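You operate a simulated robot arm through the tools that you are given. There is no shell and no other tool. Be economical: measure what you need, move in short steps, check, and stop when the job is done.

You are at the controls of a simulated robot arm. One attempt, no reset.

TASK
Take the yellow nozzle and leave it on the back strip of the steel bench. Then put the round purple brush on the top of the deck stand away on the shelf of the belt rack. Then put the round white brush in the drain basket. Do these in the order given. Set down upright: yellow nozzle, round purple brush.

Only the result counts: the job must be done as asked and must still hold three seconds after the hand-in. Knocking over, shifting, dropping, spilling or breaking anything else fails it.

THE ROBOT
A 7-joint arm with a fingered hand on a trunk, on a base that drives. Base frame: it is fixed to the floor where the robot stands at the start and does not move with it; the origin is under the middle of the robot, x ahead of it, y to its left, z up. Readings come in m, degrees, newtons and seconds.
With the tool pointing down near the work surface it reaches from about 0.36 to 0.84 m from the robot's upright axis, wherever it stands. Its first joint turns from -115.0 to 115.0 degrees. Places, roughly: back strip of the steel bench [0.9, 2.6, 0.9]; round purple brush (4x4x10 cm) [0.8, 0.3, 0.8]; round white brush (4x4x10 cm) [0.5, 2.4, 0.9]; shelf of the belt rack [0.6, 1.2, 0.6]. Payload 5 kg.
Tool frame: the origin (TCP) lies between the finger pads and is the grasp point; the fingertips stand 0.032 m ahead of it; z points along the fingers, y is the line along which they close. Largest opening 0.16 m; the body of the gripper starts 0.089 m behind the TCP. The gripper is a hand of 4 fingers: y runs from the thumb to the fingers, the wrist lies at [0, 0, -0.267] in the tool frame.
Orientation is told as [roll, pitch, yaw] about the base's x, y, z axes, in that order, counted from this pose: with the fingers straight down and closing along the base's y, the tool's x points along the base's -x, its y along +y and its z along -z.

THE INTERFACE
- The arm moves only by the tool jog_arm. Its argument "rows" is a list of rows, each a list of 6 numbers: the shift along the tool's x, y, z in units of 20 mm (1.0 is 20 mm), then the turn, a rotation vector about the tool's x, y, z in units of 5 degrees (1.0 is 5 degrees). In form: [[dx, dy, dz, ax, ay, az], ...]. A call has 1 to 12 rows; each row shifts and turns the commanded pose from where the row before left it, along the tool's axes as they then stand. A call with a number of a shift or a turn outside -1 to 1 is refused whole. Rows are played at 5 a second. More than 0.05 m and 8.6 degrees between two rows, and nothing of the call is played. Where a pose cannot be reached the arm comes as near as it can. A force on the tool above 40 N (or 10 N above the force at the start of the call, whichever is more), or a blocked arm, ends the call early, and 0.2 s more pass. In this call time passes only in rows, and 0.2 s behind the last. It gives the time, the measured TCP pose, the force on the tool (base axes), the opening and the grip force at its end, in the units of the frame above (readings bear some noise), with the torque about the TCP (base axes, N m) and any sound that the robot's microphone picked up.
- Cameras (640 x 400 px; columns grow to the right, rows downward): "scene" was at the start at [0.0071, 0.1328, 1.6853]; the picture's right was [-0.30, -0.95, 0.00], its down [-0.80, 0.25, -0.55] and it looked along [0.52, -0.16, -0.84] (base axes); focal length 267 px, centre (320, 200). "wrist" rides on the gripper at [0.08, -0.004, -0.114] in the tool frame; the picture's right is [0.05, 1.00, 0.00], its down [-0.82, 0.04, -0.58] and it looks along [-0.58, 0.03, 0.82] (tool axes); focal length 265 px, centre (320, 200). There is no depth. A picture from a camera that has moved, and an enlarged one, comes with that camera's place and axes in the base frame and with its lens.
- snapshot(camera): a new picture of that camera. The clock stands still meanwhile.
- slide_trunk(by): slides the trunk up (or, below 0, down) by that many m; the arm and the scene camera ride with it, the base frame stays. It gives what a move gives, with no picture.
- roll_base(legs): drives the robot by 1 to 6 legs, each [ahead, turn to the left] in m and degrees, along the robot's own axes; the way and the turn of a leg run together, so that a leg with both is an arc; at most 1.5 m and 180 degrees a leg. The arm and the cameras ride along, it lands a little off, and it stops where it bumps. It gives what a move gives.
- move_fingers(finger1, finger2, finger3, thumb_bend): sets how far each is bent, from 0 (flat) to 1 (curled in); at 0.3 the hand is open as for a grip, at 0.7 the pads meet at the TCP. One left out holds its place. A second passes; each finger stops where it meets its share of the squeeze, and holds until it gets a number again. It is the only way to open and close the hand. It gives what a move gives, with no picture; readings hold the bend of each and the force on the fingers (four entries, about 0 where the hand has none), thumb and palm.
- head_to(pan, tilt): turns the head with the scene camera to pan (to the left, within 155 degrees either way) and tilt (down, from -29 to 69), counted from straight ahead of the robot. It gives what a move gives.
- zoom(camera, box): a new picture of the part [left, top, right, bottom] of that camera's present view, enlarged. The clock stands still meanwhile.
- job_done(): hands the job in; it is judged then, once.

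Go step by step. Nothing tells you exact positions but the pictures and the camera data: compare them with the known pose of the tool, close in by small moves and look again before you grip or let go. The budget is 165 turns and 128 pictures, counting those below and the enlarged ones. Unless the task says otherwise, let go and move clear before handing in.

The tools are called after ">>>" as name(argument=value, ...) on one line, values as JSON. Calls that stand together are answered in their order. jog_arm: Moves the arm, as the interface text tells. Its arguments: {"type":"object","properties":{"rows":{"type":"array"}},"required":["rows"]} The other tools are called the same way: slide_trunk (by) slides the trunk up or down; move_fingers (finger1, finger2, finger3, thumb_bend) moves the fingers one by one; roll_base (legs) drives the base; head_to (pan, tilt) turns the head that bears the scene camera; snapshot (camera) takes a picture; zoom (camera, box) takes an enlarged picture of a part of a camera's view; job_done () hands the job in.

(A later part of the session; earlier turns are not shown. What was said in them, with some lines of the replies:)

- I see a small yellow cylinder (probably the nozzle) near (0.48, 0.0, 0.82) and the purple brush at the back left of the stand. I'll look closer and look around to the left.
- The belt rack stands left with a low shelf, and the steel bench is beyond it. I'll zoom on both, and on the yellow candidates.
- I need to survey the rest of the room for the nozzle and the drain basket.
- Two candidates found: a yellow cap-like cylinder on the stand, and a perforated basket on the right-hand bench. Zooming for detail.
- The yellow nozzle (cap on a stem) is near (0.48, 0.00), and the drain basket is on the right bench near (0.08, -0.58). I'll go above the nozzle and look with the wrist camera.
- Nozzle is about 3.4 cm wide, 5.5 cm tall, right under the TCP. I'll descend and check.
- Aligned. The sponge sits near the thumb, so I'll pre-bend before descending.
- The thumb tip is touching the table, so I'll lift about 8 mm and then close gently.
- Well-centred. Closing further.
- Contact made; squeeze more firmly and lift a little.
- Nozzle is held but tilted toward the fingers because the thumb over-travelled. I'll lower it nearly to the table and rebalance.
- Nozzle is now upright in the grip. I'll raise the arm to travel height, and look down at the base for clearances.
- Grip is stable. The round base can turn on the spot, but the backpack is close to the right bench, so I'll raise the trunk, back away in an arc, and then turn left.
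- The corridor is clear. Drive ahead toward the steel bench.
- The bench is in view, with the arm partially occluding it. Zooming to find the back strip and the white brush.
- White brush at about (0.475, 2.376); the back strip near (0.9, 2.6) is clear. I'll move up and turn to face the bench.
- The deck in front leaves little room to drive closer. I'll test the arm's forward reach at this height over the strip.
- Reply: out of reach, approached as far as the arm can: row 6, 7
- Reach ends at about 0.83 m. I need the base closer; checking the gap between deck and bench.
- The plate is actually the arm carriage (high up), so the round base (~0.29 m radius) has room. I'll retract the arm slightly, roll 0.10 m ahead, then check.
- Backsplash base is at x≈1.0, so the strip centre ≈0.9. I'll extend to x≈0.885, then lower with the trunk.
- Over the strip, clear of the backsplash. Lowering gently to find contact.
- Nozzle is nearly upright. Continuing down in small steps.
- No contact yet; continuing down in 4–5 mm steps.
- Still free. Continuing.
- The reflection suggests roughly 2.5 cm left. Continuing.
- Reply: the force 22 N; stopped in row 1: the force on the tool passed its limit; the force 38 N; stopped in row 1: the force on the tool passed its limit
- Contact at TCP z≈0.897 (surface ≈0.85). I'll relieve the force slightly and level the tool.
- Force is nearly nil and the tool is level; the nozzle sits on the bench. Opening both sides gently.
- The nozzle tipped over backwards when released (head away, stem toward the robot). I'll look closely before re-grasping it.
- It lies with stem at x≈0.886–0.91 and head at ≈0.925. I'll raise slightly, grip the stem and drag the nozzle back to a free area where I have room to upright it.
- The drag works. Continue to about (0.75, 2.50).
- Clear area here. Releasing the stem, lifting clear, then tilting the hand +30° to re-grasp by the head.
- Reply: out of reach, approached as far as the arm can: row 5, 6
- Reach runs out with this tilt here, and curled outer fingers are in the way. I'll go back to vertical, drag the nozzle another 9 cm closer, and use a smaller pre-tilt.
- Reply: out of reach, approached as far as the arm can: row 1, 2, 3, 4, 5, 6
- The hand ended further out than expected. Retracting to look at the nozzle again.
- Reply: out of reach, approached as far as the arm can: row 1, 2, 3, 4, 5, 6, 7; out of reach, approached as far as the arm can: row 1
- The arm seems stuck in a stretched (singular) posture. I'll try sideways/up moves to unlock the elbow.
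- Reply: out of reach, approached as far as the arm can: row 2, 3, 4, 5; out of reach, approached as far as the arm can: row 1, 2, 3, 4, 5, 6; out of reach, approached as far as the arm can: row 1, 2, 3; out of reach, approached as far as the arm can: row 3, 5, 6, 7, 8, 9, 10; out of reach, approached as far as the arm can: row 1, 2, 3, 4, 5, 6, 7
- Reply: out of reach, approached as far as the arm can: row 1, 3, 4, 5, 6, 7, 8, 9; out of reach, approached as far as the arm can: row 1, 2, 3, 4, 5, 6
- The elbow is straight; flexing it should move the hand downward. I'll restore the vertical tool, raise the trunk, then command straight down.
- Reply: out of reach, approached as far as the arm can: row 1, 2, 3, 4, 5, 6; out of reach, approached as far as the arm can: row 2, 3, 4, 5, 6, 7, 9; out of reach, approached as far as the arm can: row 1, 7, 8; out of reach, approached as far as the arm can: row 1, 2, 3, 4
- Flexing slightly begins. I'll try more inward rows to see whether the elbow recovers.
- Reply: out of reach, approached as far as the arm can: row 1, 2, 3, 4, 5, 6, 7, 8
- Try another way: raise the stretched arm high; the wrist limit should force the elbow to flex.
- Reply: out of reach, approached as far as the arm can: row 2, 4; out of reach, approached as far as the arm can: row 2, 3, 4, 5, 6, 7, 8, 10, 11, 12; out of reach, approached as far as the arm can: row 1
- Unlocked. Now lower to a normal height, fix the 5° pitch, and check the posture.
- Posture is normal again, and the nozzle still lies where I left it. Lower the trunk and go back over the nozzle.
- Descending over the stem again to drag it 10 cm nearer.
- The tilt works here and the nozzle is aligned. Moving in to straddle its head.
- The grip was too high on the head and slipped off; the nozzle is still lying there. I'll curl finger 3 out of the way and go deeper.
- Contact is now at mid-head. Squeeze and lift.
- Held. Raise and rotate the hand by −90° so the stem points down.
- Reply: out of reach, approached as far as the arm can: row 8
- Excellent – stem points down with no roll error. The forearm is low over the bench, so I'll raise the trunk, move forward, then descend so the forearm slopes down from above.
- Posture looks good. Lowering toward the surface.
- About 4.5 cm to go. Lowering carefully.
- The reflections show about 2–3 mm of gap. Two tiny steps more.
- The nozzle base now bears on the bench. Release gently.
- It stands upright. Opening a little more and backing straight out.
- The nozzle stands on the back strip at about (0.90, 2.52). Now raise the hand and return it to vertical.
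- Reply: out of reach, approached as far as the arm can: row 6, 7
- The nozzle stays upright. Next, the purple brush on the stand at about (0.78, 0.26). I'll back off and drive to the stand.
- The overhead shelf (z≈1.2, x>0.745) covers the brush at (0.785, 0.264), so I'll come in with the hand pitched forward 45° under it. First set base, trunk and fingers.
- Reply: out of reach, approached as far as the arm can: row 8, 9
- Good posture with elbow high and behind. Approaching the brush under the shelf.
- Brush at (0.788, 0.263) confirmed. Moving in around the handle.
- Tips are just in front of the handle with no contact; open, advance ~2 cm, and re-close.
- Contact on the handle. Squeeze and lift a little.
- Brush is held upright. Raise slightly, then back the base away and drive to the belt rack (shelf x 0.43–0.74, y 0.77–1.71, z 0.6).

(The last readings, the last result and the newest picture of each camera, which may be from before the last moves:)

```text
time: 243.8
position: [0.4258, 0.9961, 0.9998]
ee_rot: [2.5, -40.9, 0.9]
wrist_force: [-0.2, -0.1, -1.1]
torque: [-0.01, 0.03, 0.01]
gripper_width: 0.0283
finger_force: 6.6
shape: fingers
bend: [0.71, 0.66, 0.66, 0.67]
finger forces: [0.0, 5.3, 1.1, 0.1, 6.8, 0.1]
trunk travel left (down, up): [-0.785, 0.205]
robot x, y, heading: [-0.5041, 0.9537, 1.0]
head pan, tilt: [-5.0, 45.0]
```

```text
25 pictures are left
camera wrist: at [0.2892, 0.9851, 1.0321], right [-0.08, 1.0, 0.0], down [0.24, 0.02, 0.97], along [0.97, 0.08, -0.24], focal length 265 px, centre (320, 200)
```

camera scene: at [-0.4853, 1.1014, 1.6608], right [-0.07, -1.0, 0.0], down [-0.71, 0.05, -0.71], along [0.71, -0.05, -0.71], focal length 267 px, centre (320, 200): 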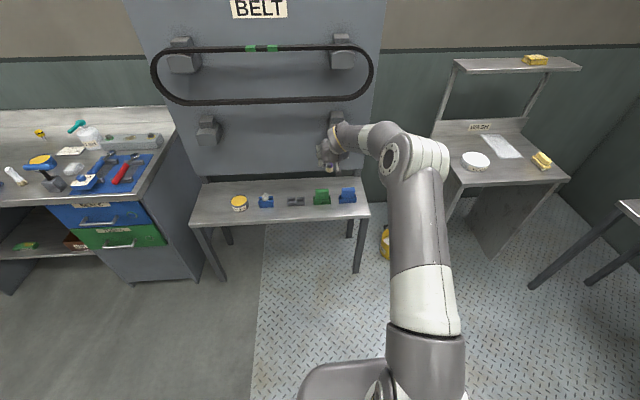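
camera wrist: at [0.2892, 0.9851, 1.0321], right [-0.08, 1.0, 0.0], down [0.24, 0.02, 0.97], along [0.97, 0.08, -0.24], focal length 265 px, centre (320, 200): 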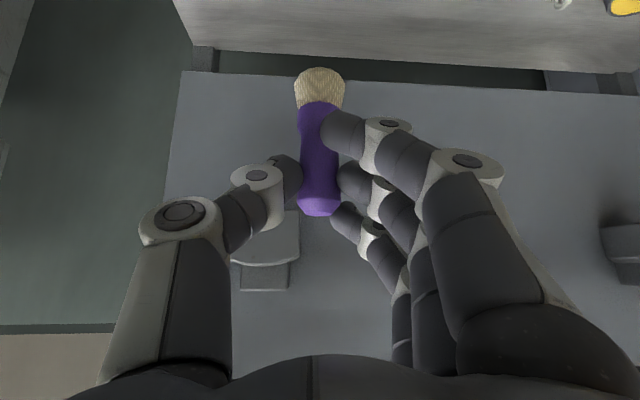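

The shelf front strip (x 0.435–0.53) before the tools is free; I'll place the brush at about (0.482, 0.95). Shift, then lower with the trunk.

>>> roll_base(legs=[[0.045, -0.5]])

>>> jog_arm(rows=[[0, -0.75, 0, 0, 0, 0], [0, -0.75, 0, 0, 0, 0], [0, -0.75, 0, 0, 0, 0]])

>>> slide_trunk(by=-0.25)

>>> snapshot(camera="wrist")

>>> zoom(camera="scene", box=[250, 100, 450, 240])

```text
time: 244.7
position: [0.4703, 0.9893, 0.9981]
ee_rot: [2.4, -40.8, 0.4]
wrist_force: [1.4, -0.5, -1.6]
torque: [-0.01, 0.05, 0.01]
gripper_width: 0.0284
finger_force: 5.9
shape: fingers
bend: [0.71, 0.66, 0.66, 0.67]
finger forces: [0.1, 5.3, 1.1, 0.1, 6.9, 0.0]
trunk travel left (down, up): [-0.785, 0.205]
robot x, y, heading: [-0.4594, 0.9564, 0.6]
head pan, tilt: [-5.0, 45.0]
```

```text
time: 245.5
position: [0.4718, 0.943, 0.9982]
ee_rot: [2.5, -41.0, 0.2]
wrist_force: [0.9, -0.2, -0.8]
torque: [0.0, 0.03, -0.01]
gripper_width: 0.0285
finger_force: 6.4
shape: fingers
bend: [0.71, 0.66, 0.66, 0.67]
finger forces: [0.0, 5.3, 1.1, 0.1, 6.9, 0.0]
trunk travel left (down, up): [-0.785, 0.205]
robot x, y, heading: [-0.4529, 0.9539, 0.7]
head pan, tilt: [-5.0, 45.0]
```

```text
time: 248.1
position: [0.4719, 0.945, 0.7493]
ee_rot: [2.5, -41.0, 0.4]
wrist_force: [-0.1, -0.2, -1.7]
torque: [-0.01, 0.05, -0.01]
gripper_width: 0.0284
finger_force: 6.5
shape: fingers
bend: [0.71, 0.66, 0.66, 0.67]
finger forces: [0.1, 5.2, 1.1, 0.0, 6.8, 0.0]
trunk travel left (down, up): [-0.535, 0.455]
robot x, y, heading: [-0.4578, 0.9535, 0.5]
head pan, tilt: [-5.0, 45.0]
```

```text
24 pictures are left
camera wrist: at [0.3359, 0.9349, 0.7813], right [-0.07, 1.0, 0.0], down [0.24, 0.02, 0.97], along [0.97, 0.07, -0.24], focal length 265 px, centre (320, 200)
```

wrist: 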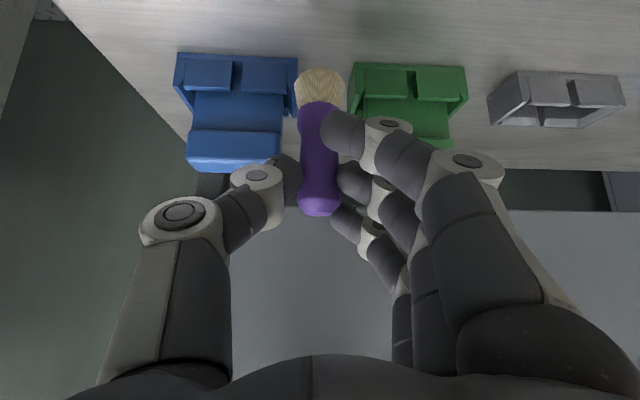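

```text
2.86 times, centred on (350, 170) of scene
camera zoom: at [-0.4392, 1.1017, 1.4109], right [-0.08, -1.0, 0.0], down [-0.7, 0.06, -0.71], along [0.7, -0.06, -0.71], focal length 762 px, centre (234, 286)
```

zoom: 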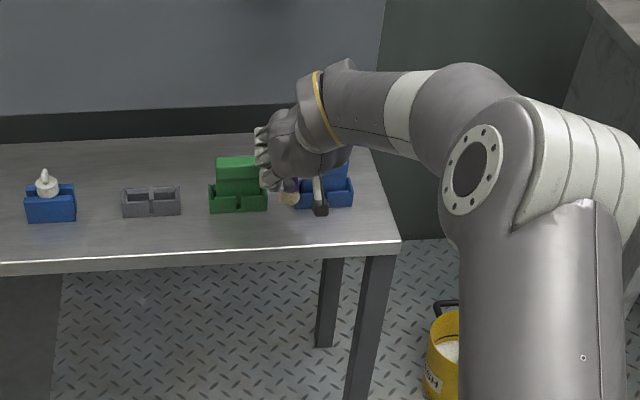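

Positioned well between shelf edge and tools; about 5.5 cm to go. Lowering.

>>> slide_trunk(by=-0.042)

>>> jog_arm(rows=[[0.13, 0, 0.15, 0, 0, 0]])

>>> jog_arm(rows=[[0.13, 0, 0.15, 0, 0, 0]])

>>> zoom(camera="wrist", box=[220, 20, 420, 180])

```text
time: 248.9
position: [0.4709, 0.9433, 0.7085]
ee_rot: [2.4, -41.1, 0.4]
wrist_force: [-0.5, 0.4, 4.6]
torque: [0.01, -0.12, 0.04]
gripper_width: 0.0281
finger_force: 7.9
shape: fingers
bend: [0.71, 0.66, 0.66, 0.67]
finger forces: [0.0, 6.6, 1.4, 0.1, 8.1, 0.0]
trunk travel left (down, up): [-0.493, 0.497]
robot x, y, heading: [-0.4569, 0.9525, 0.5]
head pan, tilt: [-5.0, 45.0]
```

```text
time: 249.3
position: [0.4711, 0.944, 0.7068]
ee_rot: [2.5, -41.2, 0.5]
wrist_force: [-1.8, -0.7, 14.7]
torque: [-0.02, -0.23, -0.04]
gripper_width: 0.028
finger_force: 10.1
shape: fingers
bend: [0.71, 0.67, 0.66, 0.67]
finger forces: [0.1, 8.0, 1.6, 0.1, 10.0, 0.0]
trunk travel left (down, up): [-0.493, 0.497]
robot x, y, heading: [-0.4576, 0.9502, 0.4]
head pan, tilt: [-5.0, 45.0]
```

```text
time: 249.7
position: [0.4699, 0.9454, 0.6995]
ee_rot: [2.5, -41.0, 0.4]
wrist_force: [-0.3, -0.2, 8.4]
torque: [-0.03, -0.12, -0.02]
gripper_width: 0.0282
finger_force: 7.9
shape: fingers
bend: [0.71, 0.68, 0.65, 0.68]
finger forces: [0.0, 5.8, 2.8, 0.0, 8.0, 0.0]
trunk travel left (down, up): [-0.493, 0.497]
robot x, y, heading: [-0.4621, 0.9555, 0.3]
head pan, tilt: [-5.0, 45.0]
```

```text
2.50 times, centred on (320, 100) of wrist
camera zoom: at [0.3357, 0.9355, 0.7314], right [-0.07, 1.0, 0.0], down [0.24, 0.02, 0.97], along [0.97, 0.07, -0.24], focal length 664 px, centre (320, 450)
```

zoom: 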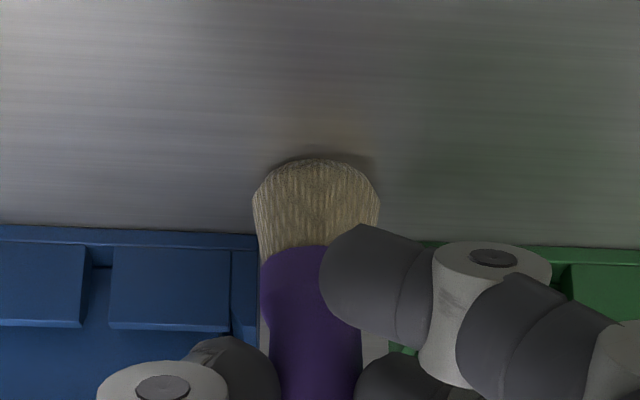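

The brush bears on the shelf. Relieve and release gently.

>>> jog_arm(rows=[[-0.1, 0, -0.11, 0, 0, 0]])

>>> move_fingers(finger1=0.66, finger2=0.65, finger3=0.62, thumb_bend=0.65)

>>> move_fingers(finger1=0.6, finger2=0.6, finger3=0.58, thumb_bend=0.61)

>>> snapshot(camera="wrist")

```text
time: 250.1
position: [0.4699, 0.9455, 0.7001]
ee_rot: [2.6, -40.8, 0.2]
wrist_force: [-0.6, 0.6, 0.4]
torque: [0.0, 0.03, 0.0]
gripper_width: 0.0281
finger_force: 6.8
shape: fingers
bend: [0.71, 0.68, 0.65, 0.67]
finger forces: [0.0, 5.3, 2.1, 0.0, 7.3, 0.1]
trunk travel left (down, up): [-0.493, 0.497]
robot x, y, heading: [-0.4579, 0.9493, 0.6]
head pan, tilt: [-5.0, 45.0]
```

```text
time: 251.1
position: [0.472, 0.9447, 0.7016]
ee_rot: [2.5, -41.1, 0.4]
wrist_force: [0.9, -0.2, -0.2]
torque: [0.02, -0.03, 0.01]
gripper_width: 0.0351
finger_force: 0.3
shape: fingers
bend: [0.66, 0.65, 0.62, 0.65]
finger forces: [0.0, 0.4, 0.0, 0.0, 0.4, 0.1]
trunk travel left (down, up): [-0.493, 0.497]
robot x, y, heading: [-0.4602, 0.9544, 0.4]
head pan, tilt: [-5.0, 45.0]
```

```text
time: 252.1
position: [0.4708, 0.9449, 0.7018]
ee_rot: [2.4, -41.0, 0.4]
wrist_force: [0.1, -0.2, -0.4]
torque: [0.01, -0.02, -0.02]
gripper_width: 0.051
finger_force: 0.1
shape: fingers
bend: [0.6, 0.6, 0.57, 0.61]
finger forces: [0.0, 0.0, 0.1, 0.0, 0.1, 0.0]
trunk travel left (down, up): [-0.493, 0.497]
robot x, y, heading: [-0.4607, 0.9553, 0.6]
head pan, tilt: [-5.0, 45.0]
```

```text
21 pictures are left
camera wrist: at [0.3363, 0.9355, 0.7344], right [-0.07, 1.0, 0.0], down [0.24, 0.02, 0.97], along [0.97, 0.07, -0.24], focal length 265 px, centre (320, 200)
```

wrist: 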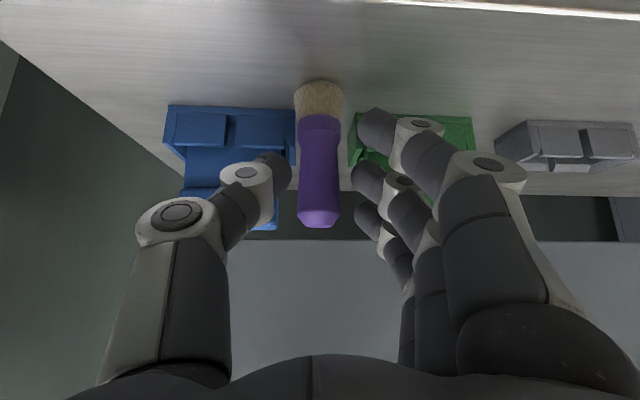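

Brush stands on its own. Back out straight, then drive away.

>>> jog_arm(rows=[[0.755, 0, -0.656, 0, 0, 0], [0.755, 0, -0.656, 0, 0, 0], [0.755, 0, -0.656, 0, 0, 0], [0.755, 0, -0.656, 0, 0, 0], [0.755, 0, -0.656, 0, 0, 0]])

>>> slide_trunk(by=0.4)

>>> zoom(camera="scene", box=[0, 100, 400, 350])

```text
time: 253.3
position: [0.3705, 0.9415, 0.7028]
ee_rot: [2.5, -41.0, 0.3]
wrist_force: [-0.1, 0.5, -0.6]
torque: [0.0, -0.05, -0.01]
gripper_width: 0.0508
finger_force: 0.0
shape: fingers
bend: [0.6, 0.6, 0.57, 0.61]
finger forces: [0.0, 0.1, 0.1, 0.1, 0.0, 0.1]
trunk travel left (down, up): [-0.493, 0.497]
robot x, y, heading: [-0.4545, 0.9553, 0.5]
head pan, tilt: [-5.0, 45.0]
```

```text
time: 257.1
position: [0.3703, 0.9418, 1.1027]
ee_rot: [2.4, -41.0, 0.4]
wrist_force: [0.4, -1.2, 0.1]
torque: [-0.03, -0.02, -0.01]
gripper_width: 0.0511
finger_force: 0.0
shape: fingers
bend: [0.6, 0.6, 0.57, 0.61]
finger forces: [0.1, 0.1, 0.0, 0.1, 0.0, 0.1]
trunk travel left (down, up): [-0.893, 0.097]
robot x, y, heading: [-0.4593, 0.9556, 0.5]
head pan, tilt: [-5.0, 45.0]
```

```text
1.60 times, centred on (200, 225) of scene
camera zoom: at [-0.4391, 1.1017, 1.7688], right [-0.08, -1.0, 0.0], down [-0.7, 0.06, -0.71], along [0.7, -0.06, -0.71], focal length 426 px, centre (512, 160)
```

zoom: 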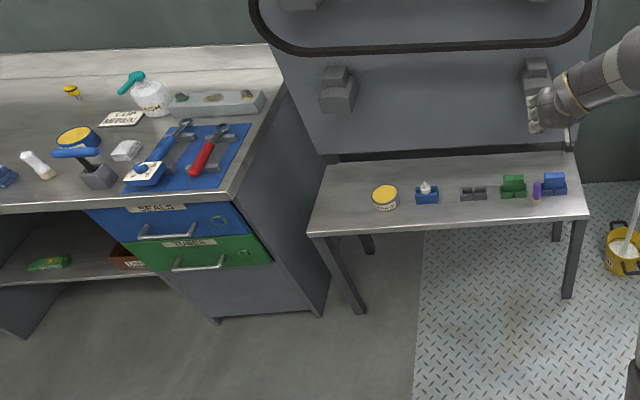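

Both nozzle and purple brush stand. Now on to the white brush on the steel bench at about (0.475, 2.376).

>>> roll_base(legs=[[0, 89.5], [1.43, 0]])

>>> roll_base(legs=[[0, -90]])

>>> snapshot(camera="wrist")

>>> snapshot(camera="scene")

```text
time: 268.2
position: [-0.4911, 3.2333, 1.1029]
ee_rot: [2.4, -40.9, 91.0]
wrist_force: [-0.4, -0.3, -0.5]
torque: [0.02, 0.01, 0.02]
gripper_width: 0.0511
finger_force: 0.1
shape: fingers
bend: [0.6, 0.6, 0.57, 0.61]
finger forces: [0.1, 0.0, 0.0, 0.0, 0.1, 0.1]
trunk travel left (down, up): [-0.893, 0.097]
robot x, y, heading: [-0.4934, 2.4033, 91.1]
head pan, tilt: [-5.0, 45.0]
```

```text
time: 272.4
position: [0.3373, 2.4065, 1.1035]
ee_rot: [2.5, -41.0, 1.5]
wrist_force: [-1.1, -0.6, 0.0]
torque: [0.0, -0.01, 0.03]
gripper_width: 0.0512
finger_force: 0.0
shape: fingers
bend: [0.6, 0.6, 0.57, 0.61]
finger forces: [0.1, 0.0, 0.0, 0.0, 0.0, 0.0]
trunk travel left (down, up): [-0.893, 0.097]
robot x, y, heading: [-0.4924, 2.4061, 1.6]
head pan, tilt: [-5.0, 45.0]
```

```text
19 pictures are left
camera wrist: at [0.2006, 2.3946, 1.1355], right [-0.09, 1.0, 0.0], down [0.24, 0.02, 0.97], along [0.97, 0.09, -0.24], focal length 265 px, centre (320, 200)
```

wrist: 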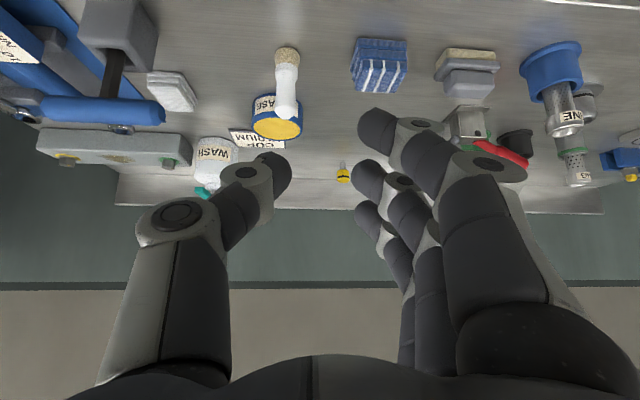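

```text
18 pictures are left
camera scene: at [-0.4778, 2.551, 1.7689], right [-0.06, -1.0, 0.0], down [-0.71, 0.04, -0.71], along [0.71, -0.04, -0.71], focal length 267 px, centre (320, 200)
```

scene: 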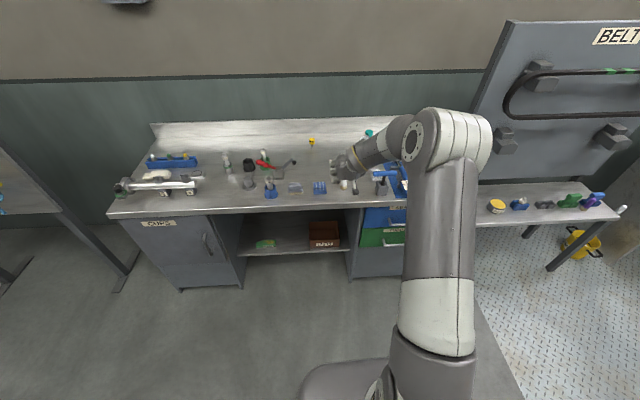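

White brush at (0.507, 2.377). Align the base, open the fingers, lower the trunk.

>>> roll_base(legs=[[0.09, -1.8]])

>>> move_fingers(finger1=0.52, finger2=0.52, finger3=0.52, thumb_bend=0.52)

>>> slide_trunk(by=-0.155)

>>> snapshot(camera="wrist")

```text
time: 273.5
position: [0.4269, 2.3836, 1.1017]
ee_rot: [2.5, -41.0, -0.2]
wrist_force: [0.2, -0.2, -0.5]
torque: [0.0, 0.02, -0.01]
gripper_width: 0.0511
finger_force: 0.1
shape: fingers
bend: [0.6, 0.6, 0.57, 0.61]
finger forces: [0.1, 0.1, 0.0, 0.1, 0.1, 0.1]
trunk travel left (down, up): [-0.893, 0.097]
robot x, y, heading: [-0.3984, 2.405, 0.1]
head pan, tilt: [-5.0, 45.0]
```

```text
time: 274.5
position: [0.426, 2.3833, 1.1033]
ee_rot: [2.5, -41.0, -0.2]
wrist_force: [0.1, 1.4, -0.6]
torque: [0.01, -0.06, 0.01]
gripper_width: 0.0827
finger_force: 0.1
shape: fingers
bend: [0.52, 0.52, 0.52, 0.52]
finger forces: [0.1, 0.1, 0.0, 0.1, 0.1, 0.1]
trunk travel left (down, up): [-0.893, 0.097]
robot x, y, heading: [-0.406, 2.4052, -0.0]
head pan, tilt: [-5.0, 45.0]
```

```text
time: 276.3
position: [0.4259, 2.3846, 0.9487]
ee_rot: [2.5, -41.0, -0.2]
wrist_force: [-0.1, 0.3, 0.8]
torque: [0.01, 0.01, 0.02]
gripper_width: 0.0828
finger_force: 0.1
shape: fingers
bend: [0.52, 0.52, 0.52, 0.52]
finger forces: [0.1, 0.0, 0.0, 0.1, 0.0, 0.1]
trunk travel left (down, up): [-0.738, 0.252]
robot x, y, heading: [-0.4064, 2.4084, -0.2]
head pan, tilt: [-5.0, 45.0]
```

```text
17 pictures are left
camera wrist: at [0.2907, 2.3754, 0.9805], right [-0.06, 1.0, 0.0], down [0.24, 0.02, 0.97], along [0.97, 0.06, -0.24], focal length 265 px, centre (320, 200)
```

wrist: 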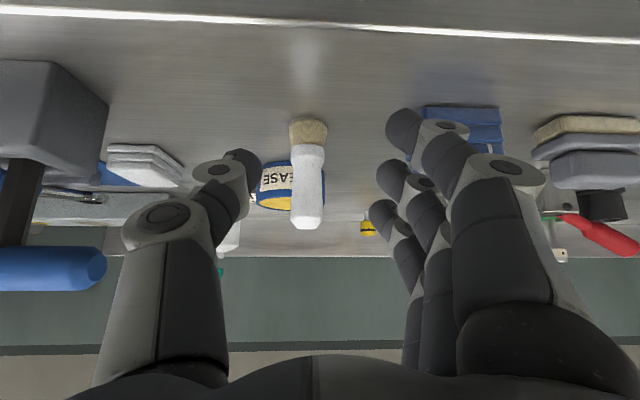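

>>> jog_arm(rows=[[-0.68, -0.1, 0.59, 0, 0, 0], [-0.68, -0.1, 0.59, 0, 0, 0], [-0.68, -0.1, 0.59, 0, 0, 0], [-0.68, 0, 0.59, 0, 0, 0]])

>>> move_fingers(finger1=0.65, finger2=0.65, finger3=0.64, thumb_bend=0.65)

>>> snapshot(camera="wrist")

```text
time: 277.3
position: [0.4967, 2.38, 0.9479]
ee_rot: [2.4, -40.8, -0.2]
wrist_force: [0.1, -0.3, 0.5]
torque: [-0.04, 0.02, 0.0]
gripper_width: 0.0827
finger_force: 0.0
shape: fingers
bend: [0.52, 0.52, 0.52, 0.52]
finger forces: [0.1, 0.0, 0.0, 0.1, 0.0, 0.0]
trunk travel left (down, up): [-0.738, 0.252]
robot x, y, heading: [-0.4046, 2.4058, -0.0]
head pan, tilt: [-5.0, 45.0]
```

```text
time: 278.3
position: [0.4964, 2.3799, 0.9496]
ee_rot: [2.5, -41.0, -0.2]
wrist_force: [0.6, -1.1, 0.1]
torque: [-0.05, 0.03, -0.03]
gripper_width: 0.0384
finger_force: 1.2
shape: fingers
bend: [0.65, 0.64, 0.64, 0.64]
finger forces: [0.0, 1.3, 0.0, 0.1, 1.5, 0.1]
trunk travel left (down, up): [-0.738, 0.252]
robot x, y, heading: [-0.4059, 2.404, 0.1]
head pan, tilt: [-5.0, 45.0]
```

```text
16 pictures are left
camera wrist: at [0.3616, 2.3718, 0.9812], right [-0.06, 1.0, 0.0], down [0.24, 0.02, 0.97], along [0.97, 0.06, -0.24], focal length 265 px, centre (320, 200)
```

wrist: 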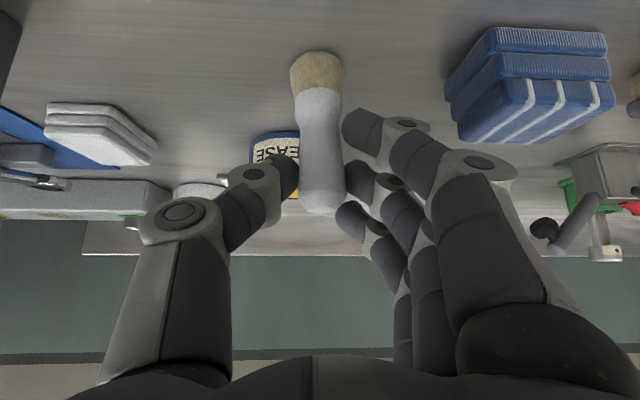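

Contact on thumb and finger 2. Squeeze and lift.

>>> move_fingers(finger1=0.71, finger2=0.71, finger3=0.68, thumb_bend=0.69)

>>> jog_arm(rows=[[-0.33, 0, -0.38, 0, 0, 0], [-0.656, 0, -0.755, 0, 0, 0], [-0.656, 0, -0.755, 0, 0, 0]])

>>> slide_trunk(by=0.2)

>>> snapshot(camera="wrist")

```text
time: 279.3
position: [0.4967, 2.3783, 0.9478]
ee_rot: [2.6, -41.0, -0.2]
wrist_force: [0.2, -0.9, 0.1]
torque: [0.01, 0.01, 0.02]
gripper_width: 0.032
finger_force: 9.2
shape: fingers
bend: [0.7, 0.66, 0.68, 0.67]
finger forces: [2.7, 6.3, 0.0, 0.0, 8.9, 0.1]
trunk travel left (down, up): [-0.738, 0.252]
robot x, y, heading: [-0.4007, 2.4035, -0.2]
head pan, tilt: [-5.0, 45.0]
```

```text
time: 280.1
position: [0.4982, 2.3788, 0.9996]
ee_rot: [2.6, -41.0, -0.3]
wrist_force: [0.1, -0.1, -0.5]
torque: [-0.01, -0.03, 0.0]
gripper_width: 0.032
finger_force: 9.1
shape: fingers
bend: [0.7, 0.66, 0.68, 0.67]
finger forces: [2.5, 6.3, 0.1, 0.0, 9.0, 0.0]
trunk travel left (down, up): [-0.738, 0.252]
robot x, y, heading: [-0.4042, 2.4089, 0.1]
head pan, tilt: [-5.0, 45.0]
```

```text
time: 282.3
position: [0.4976, 2.3791, 1.1991]
ee_rot: [2.5, -40.9, -0.2]
wrist_force: [0.3, -0.3, -0.6]
torque: [-0.02, 0.0, -0.03]
gripper_width: 0.0324
finger_force: 8.7
shape: fingers
bend: [0.7, 0.66, 0.68, 0.67]
finger forces: [2.6, 6.3, 0.0, 0.1, 8.7, 0.1]
trunk travel left (down, up): [-0.938, 0.052]
robot x, y, heading: [-0.3991, 2.4077, 0.2]
head pan, tilt: [-5.0, 45.0]
```

```text
15 pictures are left
camera wrist: at [0.3629, 2.3704, 1.2314], right [-0.06, 1.0, 0.0], down [0.24, 0.02, 0.97], along [0.97, 0.06, -0.24], focal length 265 px, centre (320, 200)
```

wrist: 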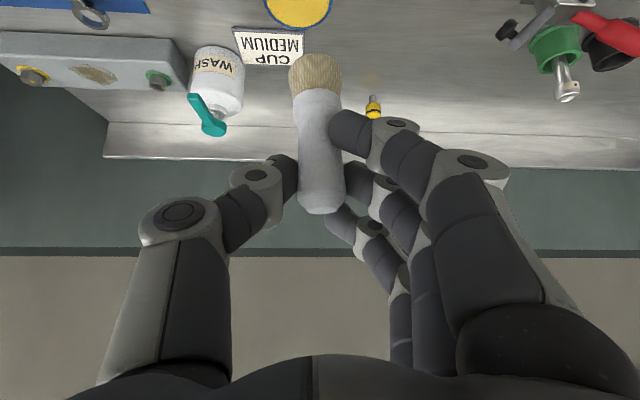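

Brush held. Back off, then drive round to the right-hand bench (basket centre about (0.083, −0.58)).

>>> roll_base(legs=[[-0.15, 0], [0, -90], [1.2, 0]])

```text
time: 293.2
position: [-0.5413, 0.3031, 1.2002]
ee_rot: [2.4, -41.0, -88.5]
wrist_force: [-0.5, 0.0, -1.6]
torque: [-0.01, -0.04, -0.01]
gripper_width: 0.032
finger_force: 8.8
shape: fingers
bend: [0.7, 0.66, 0.68, 0.67]
finger forces: [2.2, 6.3, 0.1, 0.0, 8.6, 0.1]
trunk travel left (down, up): [-0.938, 0.052]
robot x, y, heading: [-0.5394, 1.2052, -88.7]
head pan, tilt: [-5.0, 45.0]
```

>>> roll_base(legs=[[0, 22], [0.97, 0]])

>>> head_to(pan=5, tilt=55)

>>> snapshot(camera="scene")

>>> snapshot(camera="wrist")

```text
time: 299.3
position: [0.1763, -0.5015, 1.1986]
ee_rot: [2.5, -41.0, -66.8]
wrist_force: [-0.7, 0.4, -1.5]
torque: [0.03, -0.02, 0.02]
gripper_width: 0.0322
finger_force: 8.6
shape: fingers
bend: [0.7, 0.66, 0.68, 0.67]
finger forces: [2.1, 6.4, 0.0, 0.0, 8.6, 0.0]
trunk travel left (down, up): [-0.938, 0.052]
robot x, y, heading: [-0.1622, 0.3368, -66.5]
head pan, tilt: [-5.0, 45.0]
```

```text
time: 300.0
position: [0.1757, -0.5006, 1.1983]
ee_rot: [2.6, -41.1, -66.7]
wrist_force: [-0.5, 0.9, -1.2]
torque: [0.02, 0.01, -0.02]
gripper_width: 0.0321
finger_force: 8.9
shape: fingers
bend: [0.7, 0.66, 0.68, 0.67]
finger forces: [2.2, 6.5, 0.0, 0.0, 8.7, 0.0]
trunk travel left (down, up): [-0.938, 0.052]
robot x, y, heading: [-0.158, 0.339, -66.7]
head pan, tilt: [5.0, 55.0]
```

```text
14 pictures are left
camera scene: at [-0.006, 0.388, 1.8005], right [-0.88, -0.48, 0.0], down [-0.39, 0.72, -0.57], along [0.27, -0.5, -0.82], focal length 267 px, centre (320, 200)
```

scene: 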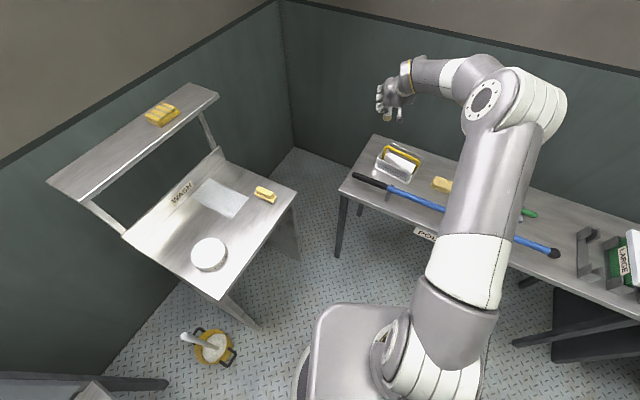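

```text
13 pictures are left
camera wrist: at [0.1136, -0.3793, 1.2317], right [0.89, 0.46, 0.0], down [0.11, -0.21, 0.97], along [0.44, -0.86, -0.24], focal length 265 px, centre (320, 200)
```

wrist: 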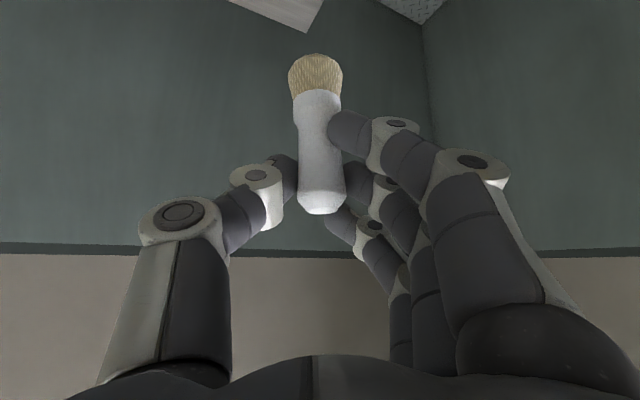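

>>> zoom(camera="scene", box=[350, 125, 450, 195])

```text
5.71 times, centred on (400, 160) of scene
camera zoom: at [-0.006, 0.388, 1.8005], right [-0.88, -0.48, 0.0], down [-0.39, 0.72, -0.57], along [0.27, -0.5, -0.82], focal length 1523 px, centre (-137, 429)
```

zoom: 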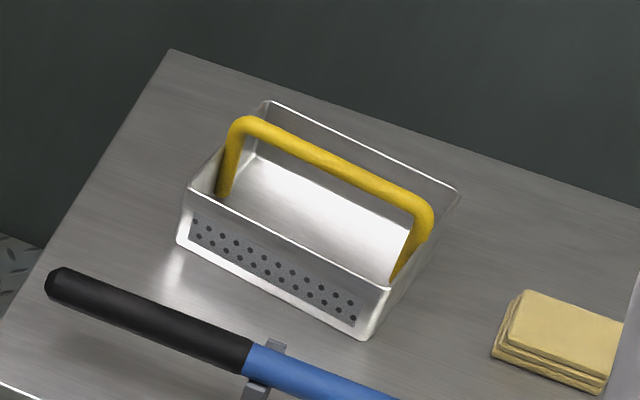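

Basket measured: front compartment centre about (0.085, −0.553), rim z≈0.867, handle bar at y≈−0.588, z≈0.90. I'll yaw the hand square to the basket and move above the front compartment.

>>> jog_arm(rows=[[0, 0, 0, 0.656, 0, 0.755], [0, 0, 0, 0.656, 0, 0.755], [0, 0, 0, 0.656, 0, 0.755], [0, 0, 0, 0.656, 0, 0.755], [0, 0, 0, 0.656, 0, 0.755], [0, 0, 0, 0.656, 0, 0.755]])

>>> jog_arm(rows=[[-0.38, -0.834, 0.33, 0, 0, 0], [-0.38, -0.834, 0.33, 0, 0, 0], [-0.38, -0.834, 0.33, 0, 0, 0], [-0.38, -0.834, 0.33, 0, 0, 0], [-0.38, -0.834, 0.33, 0, 0, 0]])

```text
time: 301.4
position: [0.1775, -0.4999, 1.1987]
ee_rot: [2.0, -40.0, -96.4]
wrist_force: [0.6, -0.3, -0.5]
torque: [0.03, 0.01, -0.02]
gripper_width: 0.0322
finger_force: 8.6
shape: fingers
bend: [0.7, 0.66, 0.68, 0.67]
finger forces: [2.1, 6.3, 0.0, 0.0, 8.6, 0.1]
trunk travel left (down, up): [-0.938, 0.052]
robot x, y, heading: [-0.1623, 0.3386, -67.1]
head pan, tilt: [5.0, 55.0]
```

```text
time: 302.6
position: [0.0879, -0.5435, 1.1956]
ee_rot: [2.2, -40.0, -96.3]
wrist_force: [0.0, -0.5, -1.3]
torque: [0.01, -0.02, 0.0]
gripper_width: 0.0321
finger_force: 8.5
shape: fingers
bend: [0.7, 0.66, 0.68, 0.67]
finger forces: [2.2, 6.3, 0.1, 0.0, 8.6, 0.0]
trunk travel left (down, up): [-0.938, 0.052]
robot x, y, heading: [-0.1597, 0.3373, -66.4]
head pan, tilt: [5.0, 55.0]
```

>>> slide_trunk(by=-0.17)

>>> snapshot(camera="wrist")

>>> zoom(camera="scene", box=[340, 80, 480, 200])

```text
time: 304.5
position: [0.0884, -0.5433, 1.0266]
ee_rot: [2.1, -40.1, -96.4]
wrist_force: [-0.2, 0.2, -1.1]
torque: [0.01, 0.03, -0.01]
gripper_width: 0.0318
finger_force: 8.0
shape: fingers
bend: [0.7, 0.66, 0.68, 0.67]
finger forces: [2.1, 6.2, 0.0, 0.0, 8.6, 0.0]
trunk travel left (down, up): [-0.768, 0.222]
robot x, y, heading: [-0.1607, 0.3373, -66.3]
head pan, tilt: [5.0, 55.0]
```

```text
11 pictures are left
camera wrist: at [0.0948, -0.4084, 1.0607], right [1.0, -0.05, -0.01], down [-0.01, -0.25, 0.97], along [-0.05, -0.97, -0.25], focal length 265 px, centre (320, 200)
```

wrist: 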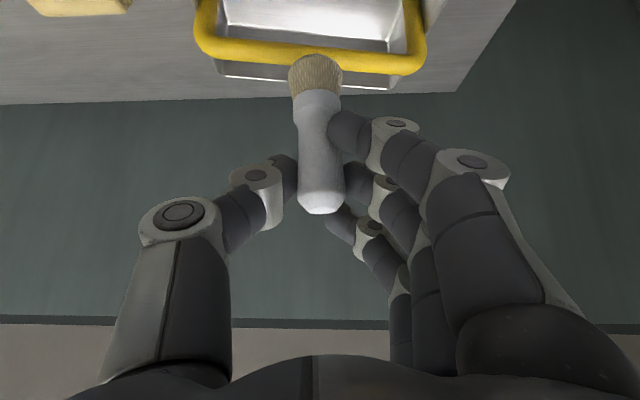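

```text
3.33 times, centred on (410, 140) of scene
camera zoom: at [-0.006, 0.3882, 1.6305], right [-0.88, -0.48, 0.0], down [-0.39, 0.72, -0.57], along [0.27, -0.5, -0.82], focal length 889 px, centre (20, 400)
```

zoom: 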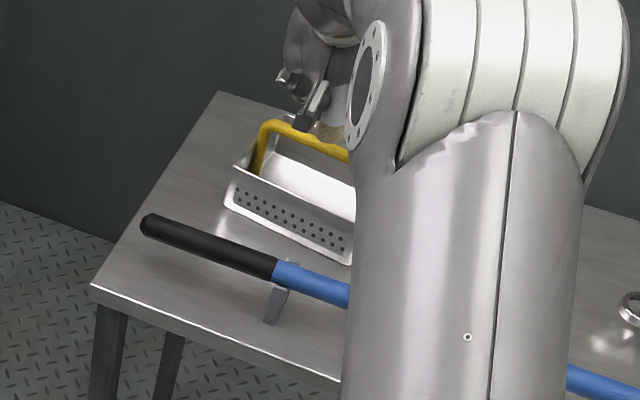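

Clearances: about 8 mm to the bar, 15 mm to the front wall. Shift 4 mm away from the bar and lower.

>>> jog_arm(rows=[[0.15, 0, -0.13, 0, 0, 0]])

>>> slide_trunk(by=-0.07)

>>> snapshot(camera="wrist")

```text
time: 304.9
position: [0.0899, -0.5393, 1.0252]
ee_rot: [2.1, -40.2, -96.4]
wrist_force: [0.4, 0.1, -0.6]
torque: [0.03, 0.01, 0.01]
gripper_width: 0.0318
finger_force: 8.6
shape: fingers
bend: [0.7, 0.66, 0.68, 0.67]
finger forces: [2.1, 6.4, 0.1, 0.1, 8.6, 0.1]
trunk travel left (down, up): [-0.768, 0.222]
robot x, y, heading: [-0.1616, 0.3385, -66.4]
head pan, tilt: [5.0, 55.0]
```

```text
time: 306.0
position: [0.0883, -0.5397, 0.9546]
ee_rot: [2.1, -40.2, -96.4]
wrist_force: [0.3, -0.3, -0.9]
torque: [0.0, -0.02, -0.02]
gripper_width: 0.0319
finger_force: 8.7
shape: fingers
bend: [0.7, 0.66, 0.68, 0.67]
finger forces: [2.2, 6.3, 0.0, 0.0, 8.6, 0.1]
trunk travel left (down, up): [-0.698, 0.292]
robot x, y, heading: [-0.162, 0.3349, -66.5]
head pan, tilt: [5.0, 55.0]
```

```text
9 pictures are left
camera wrist: at [0.0954, -0.4044, 0.9907], right [1.0, -0.05, -0.01], down [-0.01, -0.25, 0.97], along [-0.05, -0.97, -0.25], focal length 265 px, centre (320, 200)
```

wrist: 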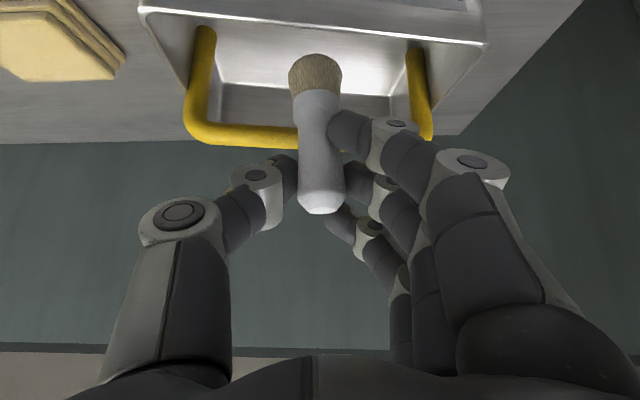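

Brush is between the front wall and bar with clearance. Lower another 4 cm.

>>> slide_trunk(by=-0.04)

>>> snapshot(camera="wrist")

```text
time: 306.8
position: [0.0881, -0.5395, 0.9154]
ee_rot: [2.0, -40.1, -96.4]
wrist_force: [0.9, -0.4, -0.8]
torque: [0.02, -0.01, -0.02]
gripper_width: 0.032
finger_force: 8.7
shape: fingers
bend: [0.7, 0.66, 0.68, 0.67]
finger forces: [2.2, 6.3, 0.0, 0.0, 8.7, 0.1]
trunk travel left (down, up): [-0.658, 0.332]
robot x, y, heading: [-0.1596, 0.3388, -66.5]
head pan, tilt: [5.0, 55.0]
```

```text
8 pictures are left
camera wrist: at [0.0953, -0.4046, 0.9505], right [1.0, -0.05, -0.01], down [-0.01, -0.25, 0.97], along [-0.05, -0.97, -0.25], focal length 265 px, centre (320, 200)
```

wrist: 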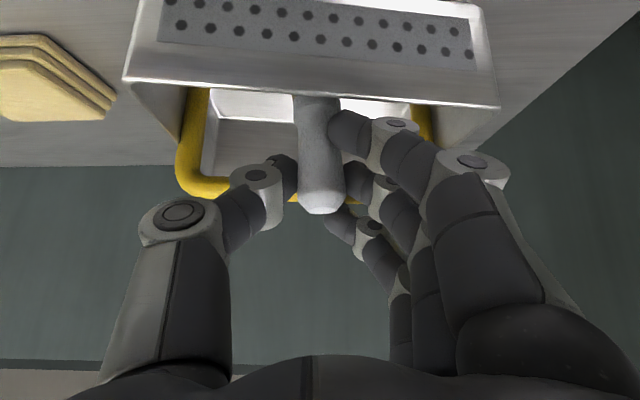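

>>> jog_arm(rows=[[0.16, 0, 0.19, 0, 0, 0]])

>>> jog_arm(rows=[[0.1, 0, 0.11, 0, 0, 0]])

```text
time: 307.2
position: [0.0907, -0.5397, 0.9142]
ee_rot: [2.1, -40.2, -96.3]
wrist_force: [0.6, 2.2, 5.0]
torque: [-0.23, -0.02, 0.05]
gripper_width: 0.0319
finger_force: 11.3
shape: fingers
bend: [0.7, 0.66, 0.7, 0.67]
finger forces: [2.2, 6.3, 6.4, 0.0, 8.5, 0.0]
trunk travel left (down, up): [-0.658, 0.332]
robot x, y, heading: [-0.1588, 0.3372, -66.7]
head pan, tilt: [5.0, 55.0]
```

```text
time: 307.6
position: [0.0898, -0.5397, 0.9091]
ee_rot: [2.2, -40.2, -96.3]
wrist_force: [1.5, 4.8, 8.9]
torque: [-0.43, -0.08, 0.12]
gripper_width: 0.0317
finger_force: 14.6
shape: fingers
bend: [0.7, 0.66, 0.71, 0.67]
finger forces: [3.2, 6.4, 11.0, 0.0, 8.6, 0.0]
trunk travel left (down, up): [-0.658, 0.332]
robot x, y, heading: [-0.1588, 0.3366, -66.8]
head pan, tilt: [5.0, 55.0]
```

Finger 3 is touching the handle bar; go back up 8 mm and release from there.

>>> jog_arm(rows=[[-0.26, 0, -0.3, 0, 0, 0]])

>>> move_fingers(finger1=0.66, finger2=0.64, finger3=0.66, thumb_bend=0.64)

>>> snapshot(camera="wrist")

```text
time: 308.0
position: [0.0867, -0.54, 0.9136]
ee_rot: [2.1, -39.8, -96.4]
wrist_force: [0.5, 0.4, -1.2]
torque: [0.01, 0.0, -0.01]
gripper_width: 0.0318
finger_force: 8.4
shape: fingers
bend: [0.7, 0.66, 0.68, 0.67]
finger forces: [2.2, 6.3, 0.0, 0.0, 8.6, 0.1]
trunk travel left (down, up): [-0.658, 0.332]
robot x, y, heading: [-0.1625, 0.3369, -66.6]
head pan, tilt: [5.0, 55.0]
```

```text
time: 309.0
position: [0.0875, -0.539, 0.9161]
ee_rot: [2.1, -40.1, -96.4]
wrist_force: [-0.7, 0.3, 0.3]
torque: [-0.04, 0.01, 0.0]
gripper_width: 0.0367
finger_force: 0.3
shape: fingers
bend: [0.66, 0.64, 0.66, 0.64]
finger forces: [0.1, 0.3, 0.0, 0.1, 0.2, 0.0]
trunk travel left (down, up): [-0.658, 0.332]
robot x, y, heading: [-0.1582, 0.3383, -66.4]
head pan, tilt: [5.0, 55.0]
```

```text
7 pictures are left
camera wrist: at [0.0952, -0.4045, 0.9509], right [1.0, -0.05, -0.01], down [-0.01, -0.25, 0.97], along [-0.05, -0.97, -0.25], focal length 265 px, centre (320, 200)
```

wrist: 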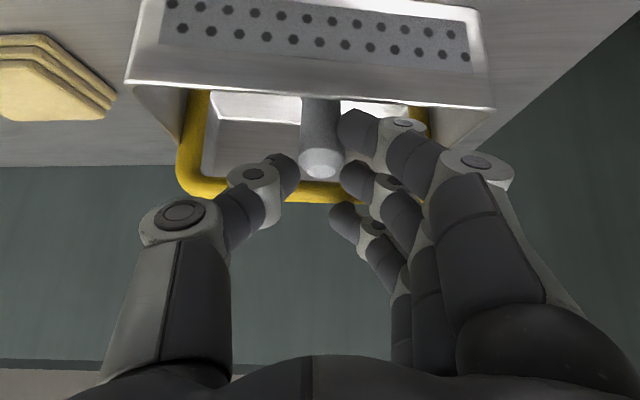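

The brush has settled in the basket. Open slightly more and withdraw upward.

>>> move_fingers(finger1=0.6, finger2=0.58, finger3=0.62, thumb_bend=0.59)

>>> slide_trunk(by=0.3)

>>> roll_base(legs=[[-0.25, 0]])

>>> zoom(camera="scene", box=[300, 60, 500, 200])

```text
time: 310.0
position: [0.089, -0.5395, 0.9155]
ee_rot: [2.1, -40.1, -96.4]
wrist_force: [-0.3, 0.4, 1.1]
torque: [-0.01, -0.01, 0.01]
gripper_width: 0.0545
finger_force: 0.4
shape: fingers
bend: [0.6, 0.57, 0.62, 0.59]
finger forces: [0.0, 0.0, 0.9, 0.0, 0.0, 0.1]
trunk travel left (down, up): [-0.658, 0.332]
robot x, y, heading: [-0.161, 0.3361, -66.6]
head pan, tilt: [5.0, 55.0]
```

```text
time: 313.0
position: [0.0892, -0.5394, 1.2168]
ee_rot: [2.1, -40.1, -96.4]
wrist_force: [-0.2, -0.2, -0.1]
torque: [-0.02, 0.01, 0.01]
gripper_width: 0.0545
finger_force: 0.0
shape: fingers
bend: [0.6, 0.57, 0.62, 0.59]
finger forces: [0.1, 0.0, 0.0, 0.0, 0.0, 0.1]
trunk travel left (down, up): [-0.958, 0.032]
robot x, y, heading: [-0.1607, 0.335, -66.6]
head pan, tilt: [5.0, 55.0]
```

```text
time: 314.9
position: [-0.0131, -0.3096, 1.2176]
ee_rot: [2.1, -40.1, -96.5]
wrist_force: [0.3, 0.7, 0.3]
torque: [-0.01, 0.03, 0.04]
gripper_width: 0.0545
finger_force: 0.0
shape: fingers
bend: [0.6, 0.57, 0.62, 0.59]
finger forces: [0.0, 0.0, 0.0, 0.0, 0.0, 0.1]
trunk travel left (down, up): [-0.958, 0.032]
robot x, y, heading: [-0.2627, 0.568, -66.6]
head pan, tilt: [5.0, 55.0]
```

```text
2.86 times, centred on (400, 130) of scene
camera zoom: at [-0.1066, 0.6201, 1.8204], right [-0.88, -0.48, 0.0], down [-0.39, 0.72, -0.57], along [0.27, -0.5, -0.82], focal length 762 px, centre (91, 400)
```

zoom: 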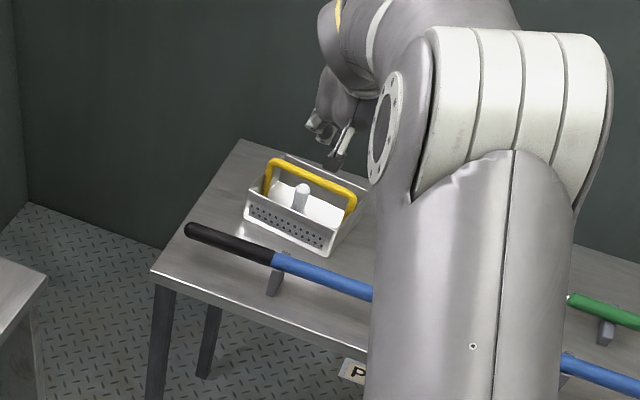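

The white brush stands in the basket, basket undisturbed. One last check of the other two items.

>>> head_to(pan=108, tilt=28)

>>> snapshot(camera="scene")

```text
time: 316.7
position: [-0.0117, -0.3091, 1.2157]
ee_rot: [2.0, -40.1, -96.4]
wrist_force: [-0.2, 0.2, 0.9]
torque: [0.02, -0.03, 0.0]
gripper_width: 0.0546
finger_force: 0.1
shape: fingers
bend: [0.6, 0.57, 0.62, 0.59]
finger forces: [0.0, 0.0, 0.0, 0.0, 0.0, 0.1]
trunk travel left (down, up): [-0.958, 0.032]
robot x, y, heading: [-0.2598, 0.569, -66.7]
head pan, tilt: [108.0, 28.0]
```

```text
5 pictures are left
camera scene: at [-0.072, 0.7424, 1.8596], right [0.66, -0.75, 0.0], down [-0.35, -0.31, -0.88], along [0.66, 0.58, -0.47], focal length 267 px, centre (320, 200)
```

scene: 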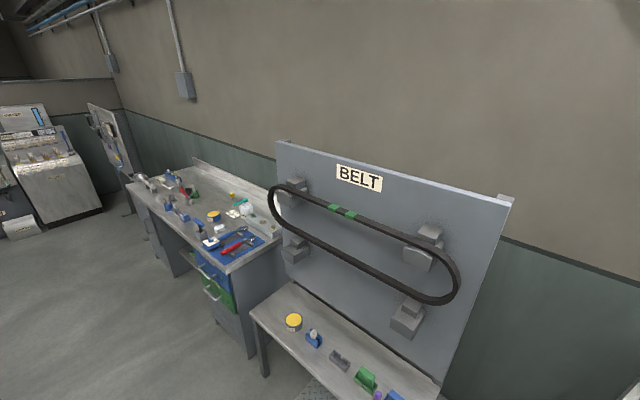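

The purple brush shows standing at the edge of this view. The nozzle was upright when last seen and nothing has touched it since. The hand is clear, so I'm handing in.

>>> job_done()

```text
The job is handed in.
```

I've handed the job in, with all three items placed in the order you gave: the yellow nozzle upright on the steel bench's back strip, the round purple brush upright on the belt rack shelf, and the round white brush in the drain basket.

- **Nozzle:** it tipped over on the bench when I first let go. I picked it up again and stood it upright, but it slipped out of the grip once, low over the bench, while I was doing that. It was standing in every view I had of it after that; the last check before hand-in did not show it clearly.
- **Drain basket:** one finger pressed briefly on its handle (about 11 N) as I lowered the white brush. I backed off, and the basket looked unmoved afterwards.
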